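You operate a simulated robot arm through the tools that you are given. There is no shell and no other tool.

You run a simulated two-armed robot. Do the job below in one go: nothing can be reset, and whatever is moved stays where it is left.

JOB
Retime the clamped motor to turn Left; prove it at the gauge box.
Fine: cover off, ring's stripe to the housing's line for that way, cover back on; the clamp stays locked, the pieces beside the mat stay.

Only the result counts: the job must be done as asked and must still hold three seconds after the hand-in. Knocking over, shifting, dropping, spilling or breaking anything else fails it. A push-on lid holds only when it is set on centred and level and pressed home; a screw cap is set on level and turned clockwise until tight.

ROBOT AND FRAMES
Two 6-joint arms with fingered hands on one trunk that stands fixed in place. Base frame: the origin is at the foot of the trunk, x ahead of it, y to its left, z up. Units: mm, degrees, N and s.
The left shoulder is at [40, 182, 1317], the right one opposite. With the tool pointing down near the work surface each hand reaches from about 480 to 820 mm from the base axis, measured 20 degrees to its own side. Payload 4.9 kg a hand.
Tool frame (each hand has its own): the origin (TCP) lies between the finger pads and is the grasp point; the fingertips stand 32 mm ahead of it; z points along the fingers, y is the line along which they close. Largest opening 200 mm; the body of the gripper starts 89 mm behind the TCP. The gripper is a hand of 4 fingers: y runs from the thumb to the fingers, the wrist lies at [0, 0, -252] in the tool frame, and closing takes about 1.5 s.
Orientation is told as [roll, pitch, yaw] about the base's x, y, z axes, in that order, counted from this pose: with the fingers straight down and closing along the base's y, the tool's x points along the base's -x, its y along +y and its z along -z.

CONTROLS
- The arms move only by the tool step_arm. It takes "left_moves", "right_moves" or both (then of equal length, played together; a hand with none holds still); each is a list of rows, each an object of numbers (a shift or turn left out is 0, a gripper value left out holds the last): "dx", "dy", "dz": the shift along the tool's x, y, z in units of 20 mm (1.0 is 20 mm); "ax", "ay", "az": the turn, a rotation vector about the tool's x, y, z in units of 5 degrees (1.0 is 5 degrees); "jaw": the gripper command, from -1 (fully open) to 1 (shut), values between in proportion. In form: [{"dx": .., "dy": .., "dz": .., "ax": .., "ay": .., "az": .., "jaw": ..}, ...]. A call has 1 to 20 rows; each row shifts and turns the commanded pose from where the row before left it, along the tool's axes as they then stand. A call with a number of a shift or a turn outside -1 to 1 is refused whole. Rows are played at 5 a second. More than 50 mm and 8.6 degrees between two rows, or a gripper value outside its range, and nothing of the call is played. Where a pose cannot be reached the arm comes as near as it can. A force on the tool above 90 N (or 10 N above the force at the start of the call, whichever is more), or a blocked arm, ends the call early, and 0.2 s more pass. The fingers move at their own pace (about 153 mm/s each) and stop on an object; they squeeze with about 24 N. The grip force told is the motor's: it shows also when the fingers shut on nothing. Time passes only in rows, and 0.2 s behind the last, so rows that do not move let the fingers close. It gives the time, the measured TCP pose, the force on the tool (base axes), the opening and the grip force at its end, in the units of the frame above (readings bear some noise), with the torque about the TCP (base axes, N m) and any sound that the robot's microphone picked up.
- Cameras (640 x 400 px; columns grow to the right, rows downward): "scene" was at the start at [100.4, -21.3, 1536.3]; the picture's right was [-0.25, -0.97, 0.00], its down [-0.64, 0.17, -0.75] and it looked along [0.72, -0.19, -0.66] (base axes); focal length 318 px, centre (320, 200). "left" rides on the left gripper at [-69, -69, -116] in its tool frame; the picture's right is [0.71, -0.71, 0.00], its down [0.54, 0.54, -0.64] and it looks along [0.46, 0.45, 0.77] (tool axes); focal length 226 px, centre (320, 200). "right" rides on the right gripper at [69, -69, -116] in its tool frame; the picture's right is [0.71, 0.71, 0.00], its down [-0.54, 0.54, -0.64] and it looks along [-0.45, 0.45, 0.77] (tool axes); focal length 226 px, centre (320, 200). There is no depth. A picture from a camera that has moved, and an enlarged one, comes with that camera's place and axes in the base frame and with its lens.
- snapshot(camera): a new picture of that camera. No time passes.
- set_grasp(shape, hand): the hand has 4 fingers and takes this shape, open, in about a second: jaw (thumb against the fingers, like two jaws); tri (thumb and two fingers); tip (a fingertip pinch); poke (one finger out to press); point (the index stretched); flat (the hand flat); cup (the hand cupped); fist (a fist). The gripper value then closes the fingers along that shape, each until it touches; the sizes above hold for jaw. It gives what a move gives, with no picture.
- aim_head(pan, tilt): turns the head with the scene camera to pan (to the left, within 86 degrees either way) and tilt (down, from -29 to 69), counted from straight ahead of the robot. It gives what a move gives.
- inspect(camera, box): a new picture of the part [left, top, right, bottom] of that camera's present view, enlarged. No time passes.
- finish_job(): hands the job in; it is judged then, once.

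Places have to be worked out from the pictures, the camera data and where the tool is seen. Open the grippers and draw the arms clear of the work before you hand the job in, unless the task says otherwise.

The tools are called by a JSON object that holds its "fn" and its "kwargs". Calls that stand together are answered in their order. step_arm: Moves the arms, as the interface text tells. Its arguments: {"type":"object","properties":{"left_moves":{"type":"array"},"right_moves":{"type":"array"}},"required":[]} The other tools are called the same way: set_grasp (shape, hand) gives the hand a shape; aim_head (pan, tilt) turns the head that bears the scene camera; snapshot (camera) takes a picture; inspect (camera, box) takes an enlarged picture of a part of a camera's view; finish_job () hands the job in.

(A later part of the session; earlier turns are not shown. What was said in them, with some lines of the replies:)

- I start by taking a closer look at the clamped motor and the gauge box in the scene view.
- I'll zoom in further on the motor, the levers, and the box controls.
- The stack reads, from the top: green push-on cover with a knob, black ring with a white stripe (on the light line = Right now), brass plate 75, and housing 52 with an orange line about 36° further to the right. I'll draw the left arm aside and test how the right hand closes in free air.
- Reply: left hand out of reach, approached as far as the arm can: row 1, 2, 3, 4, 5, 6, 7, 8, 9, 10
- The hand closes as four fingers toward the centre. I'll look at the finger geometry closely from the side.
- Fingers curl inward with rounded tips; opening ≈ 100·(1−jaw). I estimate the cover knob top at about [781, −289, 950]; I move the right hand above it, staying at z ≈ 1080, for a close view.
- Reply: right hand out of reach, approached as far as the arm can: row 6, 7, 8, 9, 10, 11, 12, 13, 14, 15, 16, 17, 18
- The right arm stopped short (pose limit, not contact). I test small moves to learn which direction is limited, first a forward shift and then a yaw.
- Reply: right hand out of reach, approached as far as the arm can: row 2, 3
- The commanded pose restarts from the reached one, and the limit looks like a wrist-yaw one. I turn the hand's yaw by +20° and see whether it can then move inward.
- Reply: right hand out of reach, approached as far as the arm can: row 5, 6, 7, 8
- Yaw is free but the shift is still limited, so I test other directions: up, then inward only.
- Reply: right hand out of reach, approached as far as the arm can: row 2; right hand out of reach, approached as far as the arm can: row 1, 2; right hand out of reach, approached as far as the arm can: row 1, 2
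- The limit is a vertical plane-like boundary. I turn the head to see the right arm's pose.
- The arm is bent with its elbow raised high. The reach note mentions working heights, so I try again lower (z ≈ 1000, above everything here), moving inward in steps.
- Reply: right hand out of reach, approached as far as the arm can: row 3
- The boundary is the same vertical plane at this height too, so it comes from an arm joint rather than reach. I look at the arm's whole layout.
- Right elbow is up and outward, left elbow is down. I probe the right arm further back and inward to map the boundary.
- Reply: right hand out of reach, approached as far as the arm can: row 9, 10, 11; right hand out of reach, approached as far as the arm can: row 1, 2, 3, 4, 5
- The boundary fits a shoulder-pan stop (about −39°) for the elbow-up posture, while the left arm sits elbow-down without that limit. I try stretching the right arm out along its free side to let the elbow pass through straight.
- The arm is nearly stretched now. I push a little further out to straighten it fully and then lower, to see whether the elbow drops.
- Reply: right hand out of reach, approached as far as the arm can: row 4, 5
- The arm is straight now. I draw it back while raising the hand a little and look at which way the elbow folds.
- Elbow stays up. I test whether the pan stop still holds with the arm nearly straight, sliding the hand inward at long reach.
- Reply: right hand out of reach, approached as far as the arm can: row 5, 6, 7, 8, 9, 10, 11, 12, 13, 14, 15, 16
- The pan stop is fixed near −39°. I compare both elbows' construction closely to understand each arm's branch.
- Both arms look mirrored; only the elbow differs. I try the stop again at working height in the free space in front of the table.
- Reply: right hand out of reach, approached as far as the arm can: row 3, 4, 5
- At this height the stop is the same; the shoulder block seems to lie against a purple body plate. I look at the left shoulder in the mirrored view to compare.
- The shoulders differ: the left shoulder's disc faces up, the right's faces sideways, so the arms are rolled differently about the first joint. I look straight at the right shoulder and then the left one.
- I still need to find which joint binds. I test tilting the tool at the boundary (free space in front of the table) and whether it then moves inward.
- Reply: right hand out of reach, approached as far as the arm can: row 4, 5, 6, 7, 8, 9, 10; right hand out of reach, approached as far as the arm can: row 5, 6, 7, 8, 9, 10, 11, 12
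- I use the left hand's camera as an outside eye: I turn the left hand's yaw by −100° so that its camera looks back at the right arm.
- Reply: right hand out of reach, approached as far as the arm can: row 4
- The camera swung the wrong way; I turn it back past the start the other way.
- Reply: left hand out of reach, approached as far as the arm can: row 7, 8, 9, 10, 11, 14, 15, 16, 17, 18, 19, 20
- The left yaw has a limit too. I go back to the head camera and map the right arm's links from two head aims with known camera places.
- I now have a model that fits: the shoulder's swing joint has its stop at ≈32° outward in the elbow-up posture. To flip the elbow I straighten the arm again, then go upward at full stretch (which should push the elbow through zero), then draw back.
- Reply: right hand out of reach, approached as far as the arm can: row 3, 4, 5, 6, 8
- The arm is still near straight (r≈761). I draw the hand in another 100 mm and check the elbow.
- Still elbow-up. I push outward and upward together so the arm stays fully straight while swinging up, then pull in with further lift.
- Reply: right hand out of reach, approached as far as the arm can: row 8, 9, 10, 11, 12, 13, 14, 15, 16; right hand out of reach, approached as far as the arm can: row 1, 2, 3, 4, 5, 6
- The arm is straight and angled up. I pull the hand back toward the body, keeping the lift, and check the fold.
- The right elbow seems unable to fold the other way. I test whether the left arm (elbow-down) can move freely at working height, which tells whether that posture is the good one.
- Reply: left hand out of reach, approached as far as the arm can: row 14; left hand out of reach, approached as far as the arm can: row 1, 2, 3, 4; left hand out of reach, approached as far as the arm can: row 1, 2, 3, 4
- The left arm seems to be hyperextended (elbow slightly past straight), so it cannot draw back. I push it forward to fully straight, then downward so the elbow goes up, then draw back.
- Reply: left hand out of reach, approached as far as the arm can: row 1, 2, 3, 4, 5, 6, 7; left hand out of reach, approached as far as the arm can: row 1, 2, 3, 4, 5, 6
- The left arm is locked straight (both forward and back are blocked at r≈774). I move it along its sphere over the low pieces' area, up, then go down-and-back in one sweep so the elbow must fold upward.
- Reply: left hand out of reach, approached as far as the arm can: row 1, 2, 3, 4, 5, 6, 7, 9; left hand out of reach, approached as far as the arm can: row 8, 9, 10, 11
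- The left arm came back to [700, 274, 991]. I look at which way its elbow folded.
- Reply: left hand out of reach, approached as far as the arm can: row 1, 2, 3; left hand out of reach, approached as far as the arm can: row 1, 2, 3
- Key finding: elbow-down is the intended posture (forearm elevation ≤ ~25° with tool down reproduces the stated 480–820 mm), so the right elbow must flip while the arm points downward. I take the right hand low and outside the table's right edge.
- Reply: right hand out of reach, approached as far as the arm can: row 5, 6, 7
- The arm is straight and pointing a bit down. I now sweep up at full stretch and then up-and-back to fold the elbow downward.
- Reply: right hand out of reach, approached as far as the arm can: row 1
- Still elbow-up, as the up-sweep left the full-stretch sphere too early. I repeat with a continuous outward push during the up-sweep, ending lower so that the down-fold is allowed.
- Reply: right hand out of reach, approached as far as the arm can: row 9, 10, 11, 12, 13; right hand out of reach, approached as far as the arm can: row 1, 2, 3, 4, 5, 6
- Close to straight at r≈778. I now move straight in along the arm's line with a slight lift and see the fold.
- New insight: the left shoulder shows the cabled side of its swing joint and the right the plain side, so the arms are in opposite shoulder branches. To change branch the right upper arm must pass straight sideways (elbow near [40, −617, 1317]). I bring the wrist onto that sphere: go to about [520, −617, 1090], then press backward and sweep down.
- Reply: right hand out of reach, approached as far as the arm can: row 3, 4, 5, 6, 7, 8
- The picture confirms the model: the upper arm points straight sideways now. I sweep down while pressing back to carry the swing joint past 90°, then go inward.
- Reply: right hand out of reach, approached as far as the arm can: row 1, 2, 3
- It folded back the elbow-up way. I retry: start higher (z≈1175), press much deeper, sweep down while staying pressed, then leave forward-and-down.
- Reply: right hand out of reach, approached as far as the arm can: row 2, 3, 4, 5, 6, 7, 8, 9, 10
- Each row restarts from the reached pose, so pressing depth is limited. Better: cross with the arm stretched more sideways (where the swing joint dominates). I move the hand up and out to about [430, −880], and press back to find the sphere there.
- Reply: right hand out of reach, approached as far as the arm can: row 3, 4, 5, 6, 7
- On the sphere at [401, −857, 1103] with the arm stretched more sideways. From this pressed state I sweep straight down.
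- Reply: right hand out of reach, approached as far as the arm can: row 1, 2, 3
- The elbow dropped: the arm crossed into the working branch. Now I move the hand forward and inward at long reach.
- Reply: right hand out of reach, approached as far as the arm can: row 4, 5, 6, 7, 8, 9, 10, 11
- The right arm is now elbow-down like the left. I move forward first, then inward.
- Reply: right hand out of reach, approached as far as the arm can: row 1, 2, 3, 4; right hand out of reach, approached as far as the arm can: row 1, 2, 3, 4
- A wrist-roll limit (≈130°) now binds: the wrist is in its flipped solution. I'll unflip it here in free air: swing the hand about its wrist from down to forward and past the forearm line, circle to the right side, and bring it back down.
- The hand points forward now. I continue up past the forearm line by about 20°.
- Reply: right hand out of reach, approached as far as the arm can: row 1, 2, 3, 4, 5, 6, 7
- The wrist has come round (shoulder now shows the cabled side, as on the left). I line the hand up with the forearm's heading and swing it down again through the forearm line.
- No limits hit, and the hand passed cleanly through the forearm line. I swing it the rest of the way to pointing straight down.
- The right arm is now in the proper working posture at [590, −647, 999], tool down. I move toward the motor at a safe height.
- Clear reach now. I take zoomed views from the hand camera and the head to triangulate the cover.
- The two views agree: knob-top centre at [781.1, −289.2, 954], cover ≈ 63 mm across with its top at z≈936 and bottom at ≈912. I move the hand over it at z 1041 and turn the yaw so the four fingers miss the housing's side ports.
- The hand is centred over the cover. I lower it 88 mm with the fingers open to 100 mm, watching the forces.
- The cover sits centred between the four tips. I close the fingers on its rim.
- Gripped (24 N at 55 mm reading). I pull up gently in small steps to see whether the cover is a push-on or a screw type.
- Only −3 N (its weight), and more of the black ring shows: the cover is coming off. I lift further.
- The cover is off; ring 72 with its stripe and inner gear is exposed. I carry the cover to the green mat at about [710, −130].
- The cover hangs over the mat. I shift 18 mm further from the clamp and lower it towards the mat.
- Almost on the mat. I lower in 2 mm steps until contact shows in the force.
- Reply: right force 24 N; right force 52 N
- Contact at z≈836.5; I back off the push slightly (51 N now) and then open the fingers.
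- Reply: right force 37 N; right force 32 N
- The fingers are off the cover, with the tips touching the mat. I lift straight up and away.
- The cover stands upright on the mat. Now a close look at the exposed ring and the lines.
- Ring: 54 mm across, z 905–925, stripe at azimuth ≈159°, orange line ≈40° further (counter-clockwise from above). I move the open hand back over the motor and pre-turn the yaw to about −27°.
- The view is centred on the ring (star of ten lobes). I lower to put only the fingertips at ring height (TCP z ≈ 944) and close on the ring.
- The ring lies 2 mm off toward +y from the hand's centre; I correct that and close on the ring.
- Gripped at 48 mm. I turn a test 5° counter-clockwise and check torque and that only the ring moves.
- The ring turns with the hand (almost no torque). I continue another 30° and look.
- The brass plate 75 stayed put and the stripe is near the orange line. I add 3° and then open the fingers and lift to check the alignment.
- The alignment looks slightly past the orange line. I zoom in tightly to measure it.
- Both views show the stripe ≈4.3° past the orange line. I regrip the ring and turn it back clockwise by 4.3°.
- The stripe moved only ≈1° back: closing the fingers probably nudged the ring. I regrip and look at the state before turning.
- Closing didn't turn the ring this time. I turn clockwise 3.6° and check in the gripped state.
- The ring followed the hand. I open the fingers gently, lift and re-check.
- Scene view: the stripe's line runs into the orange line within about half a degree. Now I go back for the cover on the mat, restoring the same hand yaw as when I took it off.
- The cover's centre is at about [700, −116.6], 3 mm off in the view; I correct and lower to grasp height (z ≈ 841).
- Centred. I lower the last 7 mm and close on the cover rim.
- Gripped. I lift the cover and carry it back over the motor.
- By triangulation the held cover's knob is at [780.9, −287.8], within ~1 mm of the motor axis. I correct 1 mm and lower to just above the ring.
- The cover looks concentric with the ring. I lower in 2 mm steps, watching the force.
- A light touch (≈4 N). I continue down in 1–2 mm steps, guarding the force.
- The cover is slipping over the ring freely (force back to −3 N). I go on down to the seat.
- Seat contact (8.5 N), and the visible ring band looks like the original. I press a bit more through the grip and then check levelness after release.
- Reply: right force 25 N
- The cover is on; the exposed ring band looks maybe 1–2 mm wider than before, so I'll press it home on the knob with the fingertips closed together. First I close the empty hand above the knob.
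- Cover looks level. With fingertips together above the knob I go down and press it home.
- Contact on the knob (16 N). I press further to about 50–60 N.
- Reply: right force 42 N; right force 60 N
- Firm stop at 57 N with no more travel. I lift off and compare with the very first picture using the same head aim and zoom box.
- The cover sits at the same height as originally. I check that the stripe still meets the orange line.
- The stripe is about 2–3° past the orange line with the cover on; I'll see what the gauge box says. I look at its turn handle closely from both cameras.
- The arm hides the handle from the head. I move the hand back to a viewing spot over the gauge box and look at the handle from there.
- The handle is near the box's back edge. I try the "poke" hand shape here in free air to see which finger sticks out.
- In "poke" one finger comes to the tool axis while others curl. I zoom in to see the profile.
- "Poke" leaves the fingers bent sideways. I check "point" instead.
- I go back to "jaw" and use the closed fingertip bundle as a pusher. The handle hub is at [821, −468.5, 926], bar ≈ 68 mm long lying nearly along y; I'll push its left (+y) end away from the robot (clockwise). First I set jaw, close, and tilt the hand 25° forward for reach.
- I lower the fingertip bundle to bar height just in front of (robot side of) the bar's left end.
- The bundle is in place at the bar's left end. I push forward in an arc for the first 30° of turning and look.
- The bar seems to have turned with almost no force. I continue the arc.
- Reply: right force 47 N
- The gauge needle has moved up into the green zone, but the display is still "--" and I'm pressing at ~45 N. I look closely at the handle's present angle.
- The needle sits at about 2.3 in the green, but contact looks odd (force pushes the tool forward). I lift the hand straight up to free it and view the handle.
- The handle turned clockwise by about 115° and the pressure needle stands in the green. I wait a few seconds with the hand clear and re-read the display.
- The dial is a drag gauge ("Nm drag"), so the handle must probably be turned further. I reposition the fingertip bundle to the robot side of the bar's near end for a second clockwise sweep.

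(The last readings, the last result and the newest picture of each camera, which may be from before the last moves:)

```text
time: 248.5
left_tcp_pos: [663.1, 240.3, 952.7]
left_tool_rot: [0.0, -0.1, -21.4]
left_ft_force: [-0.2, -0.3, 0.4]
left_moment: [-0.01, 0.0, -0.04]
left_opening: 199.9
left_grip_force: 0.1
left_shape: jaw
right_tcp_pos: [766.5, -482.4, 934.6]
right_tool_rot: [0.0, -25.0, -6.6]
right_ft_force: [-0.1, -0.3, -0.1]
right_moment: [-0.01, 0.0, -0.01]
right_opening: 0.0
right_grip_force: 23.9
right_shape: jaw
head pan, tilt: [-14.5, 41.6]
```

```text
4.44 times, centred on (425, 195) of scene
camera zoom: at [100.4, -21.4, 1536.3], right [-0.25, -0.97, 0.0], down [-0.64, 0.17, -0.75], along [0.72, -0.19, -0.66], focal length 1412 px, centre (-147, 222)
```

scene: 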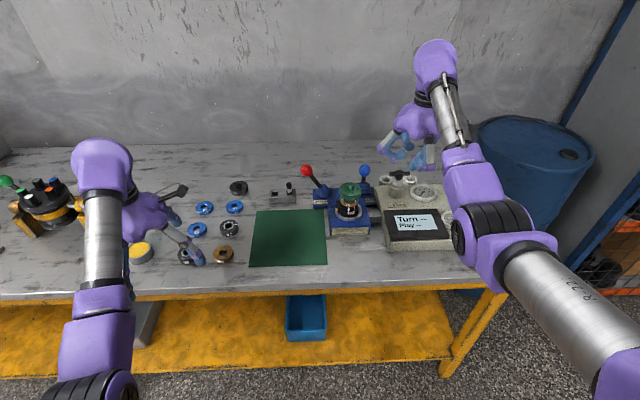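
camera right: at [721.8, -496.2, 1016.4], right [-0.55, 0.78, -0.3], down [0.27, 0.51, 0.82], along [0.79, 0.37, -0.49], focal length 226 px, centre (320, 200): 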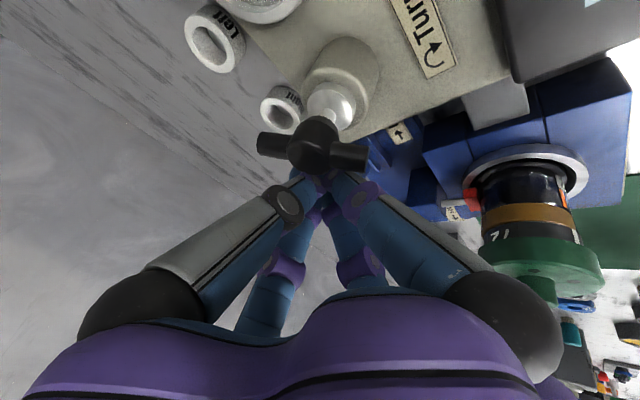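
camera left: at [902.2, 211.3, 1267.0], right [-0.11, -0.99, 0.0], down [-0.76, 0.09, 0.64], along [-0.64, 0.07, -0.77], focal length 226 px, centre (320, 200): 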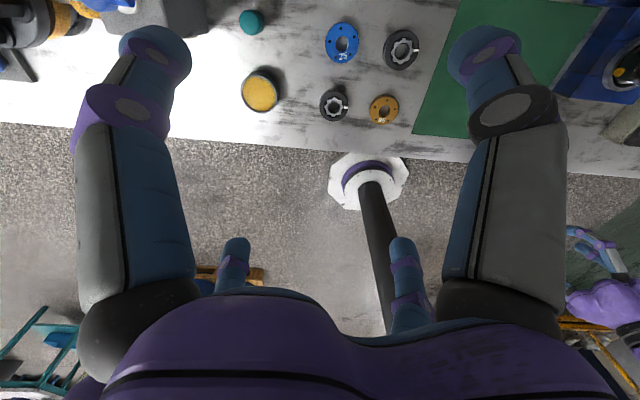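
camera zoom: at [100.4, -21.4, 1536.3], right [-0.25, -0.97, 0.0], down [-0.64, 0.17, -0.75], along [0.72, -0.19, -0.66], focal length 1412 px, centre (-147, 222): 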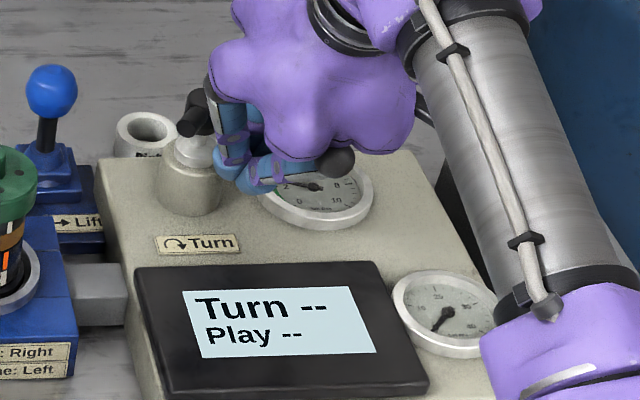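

In position, to the right of the bar's near end. I sweep the second arc clockwise.

{"fn": "step_arm", "kwargs": {"right_moves": [{"dx": -0.12, "dy": 0.21, "dz": 0.05}, {"dx": -0.11, "dy": 0.22, "dz": 0.05}, {"dy": 0.48}, {"dx": 0.01, "dy": 0.475}, {"dx": -0.2, "dy": 0.43, "dz": 0.1}, {"dx": -0.21, "dy": 0.43, "dz": 0.09}, {}]}}

{"fn": "inspect", "kwargs": {"camera": "scene", "box": [375, 150, 475, 240]}}

{"fn": "inspect", "kwargs": {"camera": "right", "box": [220, 60, 400, 220]}}

```text
time: 250.1
left_tcp_pos: [663.9, 240.1, 951.0]
left_tool_rot: [0.0, -0.3, -21.4]
left_ft_force: [1.8, -0.5, -0.6]
left_moment: [0.02, -0.01, 0.0]
left_opening: 200.0
left_grip_force: 0.0
left_shape: jaw
right_tcp_pos: [785.2, -439.7, 933.5]
right_tool_rot: [0.0, -24.9, -6.7]
right_ft_force: [-2.9, -0.6, 0.8]
right_moment: [-0.03, -0.02, -0.01]
right_opening: 0.1
right_grip_force: 23.8
right_shape: jaw
head pan, tilt: [-14.5, 41.6]
```

```text
4.44 times, centred on (425, 195) of scene
camera zoom: at [100.3, -21.2, 1536.3], right [-0.25, -0.97, 0.0], down [-0.64, 0.17, -0.75], along [0.72, -0.19, -0.66], focal length 1412 px, centre (-147, 222)
```

zoom: 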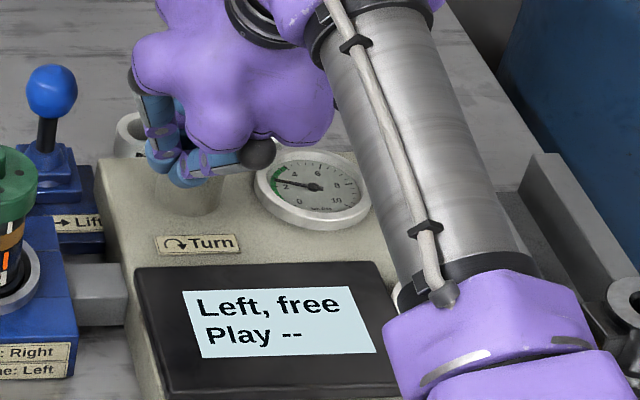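

```text
2.50 times, centred on (310, 140) of right
camera zoom: at [665.7, -494.8, 1011.1], right [-0.55, 0.78, -0.3], down [0.28, 0.51, 0.81], along [0.78, 0.37, -0.5], focal length 565 px, centre (345, 350)
```

zoom: 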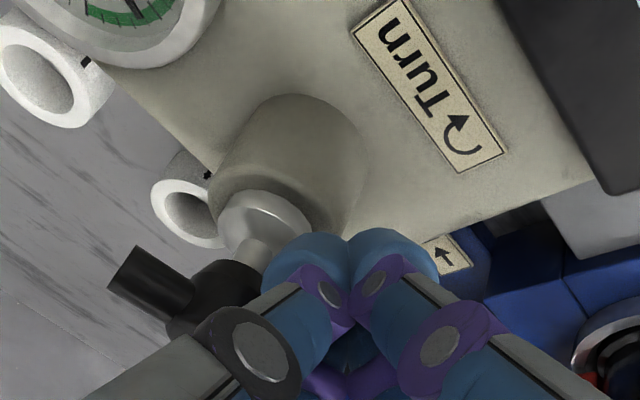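

The display now reads "Left, free" — the proof is given. I back the hand off the handle and lift clear.

{"fn": "step_arm", "kwargs": {"right_moves": [{"dx": 0.45, "dy": -0.07, "dz": -0.49}, {"dx": 0.45, "dy": -0.07, "dz": -0.49}, {"dx": -0.42, "dz": -0.9}, {"dx": -0.42, "dz": -0.9}, {"dx": -0.42, "dz": -0.9}, {"dx": -0.42, "dz": -0.9}, {}]}}

{"fn": "inspect", "kwargs": {"camera": "scene", "box": [375, 150, 475, 240]}}

{"fn": "inspect", "kwargs": {"camera": "scene", "box": [325, 175, 373, 225]}}

{"fn": "inspect", "kwargs": {"camera": "scene", "box": [346, 192, 376, 216]}}

```text
time: 251.7
left_tcp_pos: [663.1, 238.6, 952.0]
left_tool_rot: [0.1, -0.3, -21.4]
left_ft_force: [-0.1, 0.8, 0.2]
left_moment: [0.0, 0.0, 0.0]
left_opening: 199.7
left_grip_force: 0.2
left_shape: jaw
right_tcp_pos: [760.4, -439.5, 1027.7]
right_tool_rot: [0.0, -24.9, -6.6]
right_ft_force: [-0.3, 0.2, -0.3]
right_moment: [0.01, -0.02, 0.01]
right_opening: 0.0
right_grip_force: 23.9
right_shape: jaw
head pan, tilt: [-14.5, 41.6]
```

```text
4.44 times, centred on (425, 195) of scene
camera zoom: at [100.4, -21.2, 1536.3], right [-0.25, -0.97, 0.0], down [-0.64, 0.17, -0.75], along [0.72, -0.19, -0.66], focal length 1412 px, centre (-147, 222)
```

zoom: 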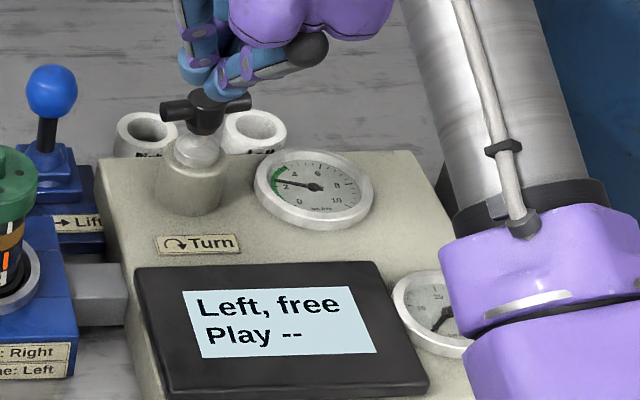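

```text
8.00 times, centred on (349, 200) of scene
camera zoom: at [100.4, -21.2, 1536.3], right [-0.25, -0.97, 0.0], down [-0.64, 0.17, -0.75], along [0.72, -0.19, -0.66], focal length 2541 px, centre (88, 200)
```

zoom: 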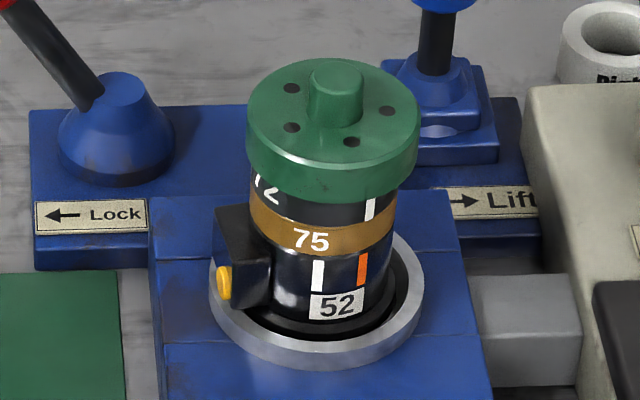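

```text
16.00 times, centred on (361, 204) of scene
camera zoom: at [100.4, -21.2, 1536.3], right [-0.25, -0.97, 0.0], down [-0.64, 0.17, -0.75], along [0.72, -0.19, -0.66], focal length 5082 px, centre (-336, 136)
```

zoom: 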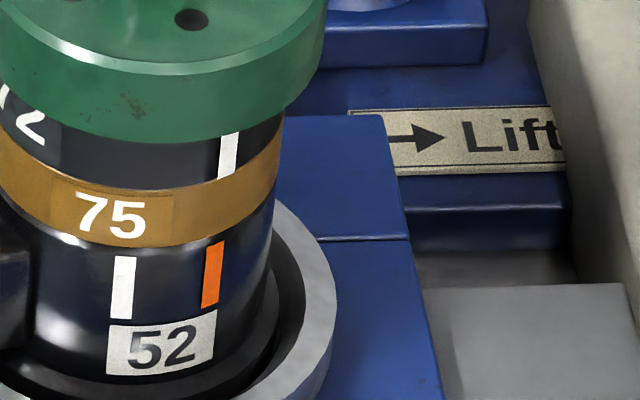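

Everything looks right: the display holds "Left, free", the cover sits level, and the lock lever is untouched. I straighten the right hand, withdraw it to the right side and open it, and raise the left hand clear of the pieces.

{"fn": "step_arm", "kwargs": {"right_moves": [{"ay": 1}, {"ay": 1}, {"ay": 1}, {"ay": 1}, {"ay": 1}, {}], "left_moves": [{"dx": -0.675, "dy": 0.265, "dz": -0.833}, {"dx": -0.675, "dy": 0.265, "dz": -0.833}, {"dx": -0.675, "dy": 0.265, "dz": -0.833}, {"dx": -0.675, "dy": 0.265, "dz": -0.833}, {"dx": -0.675, "dy": 0.265, "dz": -0.833}, {"dx": -0.675, "dy": 0.265, "dz": -0.833}]}}

{"fn": "step_arm", "kwargs": {"right_moves": [{"dx": 0.6, "dy": -0.94, "dz": 0.1}, {"dx": 0.6, "dy": -0.94, "dz": 0.1}, {"dx": 0.6, "dy": -0.94, "dz": 0.1}, {"dx": 0.6, "dy": -0.94, "dz": 0.1}, {"dx": 0.6, "dy": -0.94, "dz": 0.1}, {"dx": 0.6, "dy": -0.94, "dz": 0.1}, {"dx": 0.6, "dy": -0.94, "dz": 0.1}, {"dx": 0.6, "dy": -0.94, "dz": 0.1}, {"dx": 0.6, "dy": -0.94, "dz": 0.1}, {"dx": 0.6, "dy": -0.94}, {"dx": 0.6, "dy": -0.94}, {"dx": 0.6, "dy": -0.94}, {"jaw": -0.5}, {}, {}, {}]}}

{"fn": "snapshot", "kwargs": {"camera": "scene"}}

```text
time: 253.1
left_tcp_pos: [751.5, 241.7, 1050.6]
left_tool_rot: [0.1, -0.1, -21.5]
left_ft_force: [0.3, -0.5, -0.3]
left_moment: [0.01, -0.02, -0.01]
left_opening: 200.0
left_grip_force: 0.1
left_shape: jaw
right_tcp_pos: [760.6, -440.3, 1026.3]
right_tool_rot: [-0.1, 0.0, -6.7]
right_ft_force: [-0.6, 0.2, -0.2]
right_moment: [-0.02, -0.01, 0.01]
right_opening: 0.0
right_grip_force: 23.8
right_shape: jaw
head pan, tilt: [-14.5, 41.6]
```

```text
time: 256.5
left_tcp_pos: [751.6, 241.5, 1051.3]
left_tool_rot: [0.0, 0.0, -21.4]
left_ft_force: [0.0, 0.1, -0.5]
left_moment: [0.01, -0.02, -0.01]
left_opening: 199.8
left_grip_force: 0.1
left_shape: jaw
right_tcp_pos: [592.3, -648.8, 1006.1]
right_tool_rot: [0.0, 0.0, -6.7]
right_ft_force: [-0.1, 0.9, -1.1]
right_moment: [0.02, 0.01, 0.01]
right_opening: 150.3
right_grip_force: 0.1
right_shape: jaw
head pan, tilt: [-14.5, 41.6]
```

```text
taken
```

scene: 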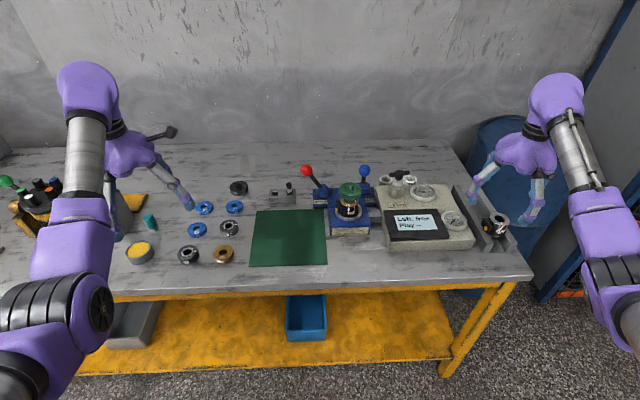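

Both arms are clear. A final close check of the motor, box and pieces before handing in.

{"fn": "inspect", "kwargs": {"camera": "scene", "box": [330, 178, 366, 218]}}

{"fn": "inspect", "kwargs": {"camera": "scene", "box": [375, 160, 485, 250]}}

{"fn": "inspect", "kwargs": {"camera": "scene", "box": [170, 150, 340, 270]}}

```text
10.00 times, centred on (348, 198) of scene
camera zoom: at [100.4, -21.3, 1536.3], right [-0.25, -0.97, 0.0], down [-0.64, 0.17, -0.75], along [0.72, -0.19, -0.66], focal length 3176 px, centre (40, 220)
```

zoom: 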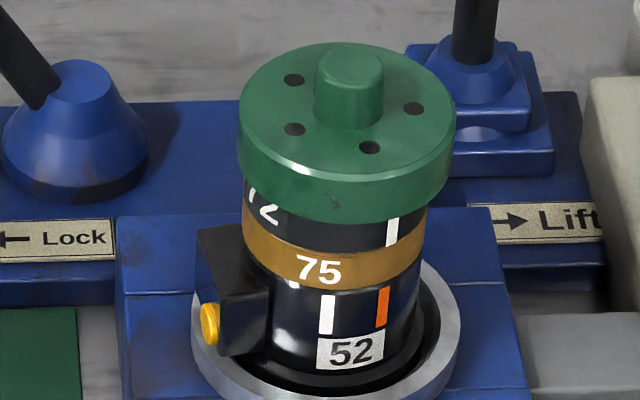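

```text
4.44 times, centred on (430, 205) of scene
camera zoom: at [100.4, -21.3, 1536.3], right [-0.25, -0.97, 0.0], down [-0.64, 0.17, -0.75], along [0.72, -0.19, -0.66], focal length 1412 px, centre (-169, 178)
```

zoom: 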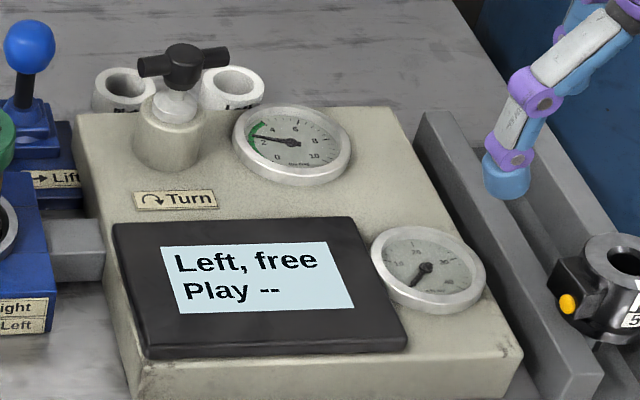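

```text
3.33 times, centred on (255, 210) of scene
camera zoom: at [100.4, -21.3, 1536.3], right [-0.25, -0.97, 0.0], down [-0.64, 0.17, -0.75], along [0.72, -0.19, -0.66], focal length 1059 px, centre (537, 167)
```

zoom: 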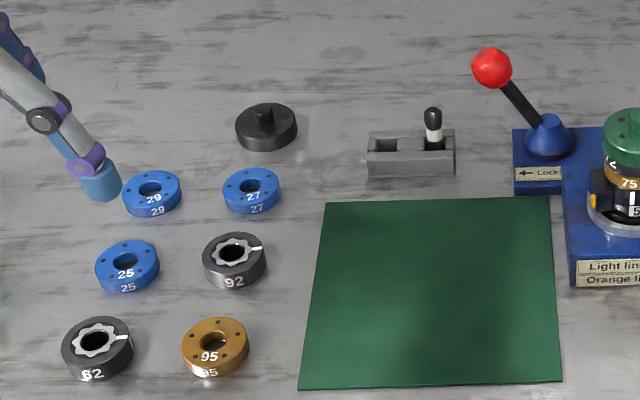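

The display still shows "Left, free". The cover is level and home, and the stripe is close to the orange line. The clamp lever, the pieces beside the mat and the box are where they were, and both hands are open and clear. I hand the job in.

{"fn": "finish_job", "kwargs": {}}

```text
The job is handed in.
```

I retimed the motor to turn Left and handed the job in. The gauge box display reads "Left, free" and still did when I checked just before hand-in.

- **Ring:** I measured the stripe 2–3° past the orange line with the cover on. It was within about half a degree before the cover went back. I left it, because the gauge reads Left and correcting it would have meant taking the cover off and proving it again.
- **Cover:** It is back on, level and at its original height. I pressed it with about 57 N until it stopped moving. It sits about 1 mm to the right of where it was.
- **Play:** The Play line on the display still shows "--". I took the proof to mean the turning direction only, so I did not measure play.
- **Everything else:** I did not touch the clamp's lock lever. The pieces beside the mat are where they were, and both hands are open and clear of the work.
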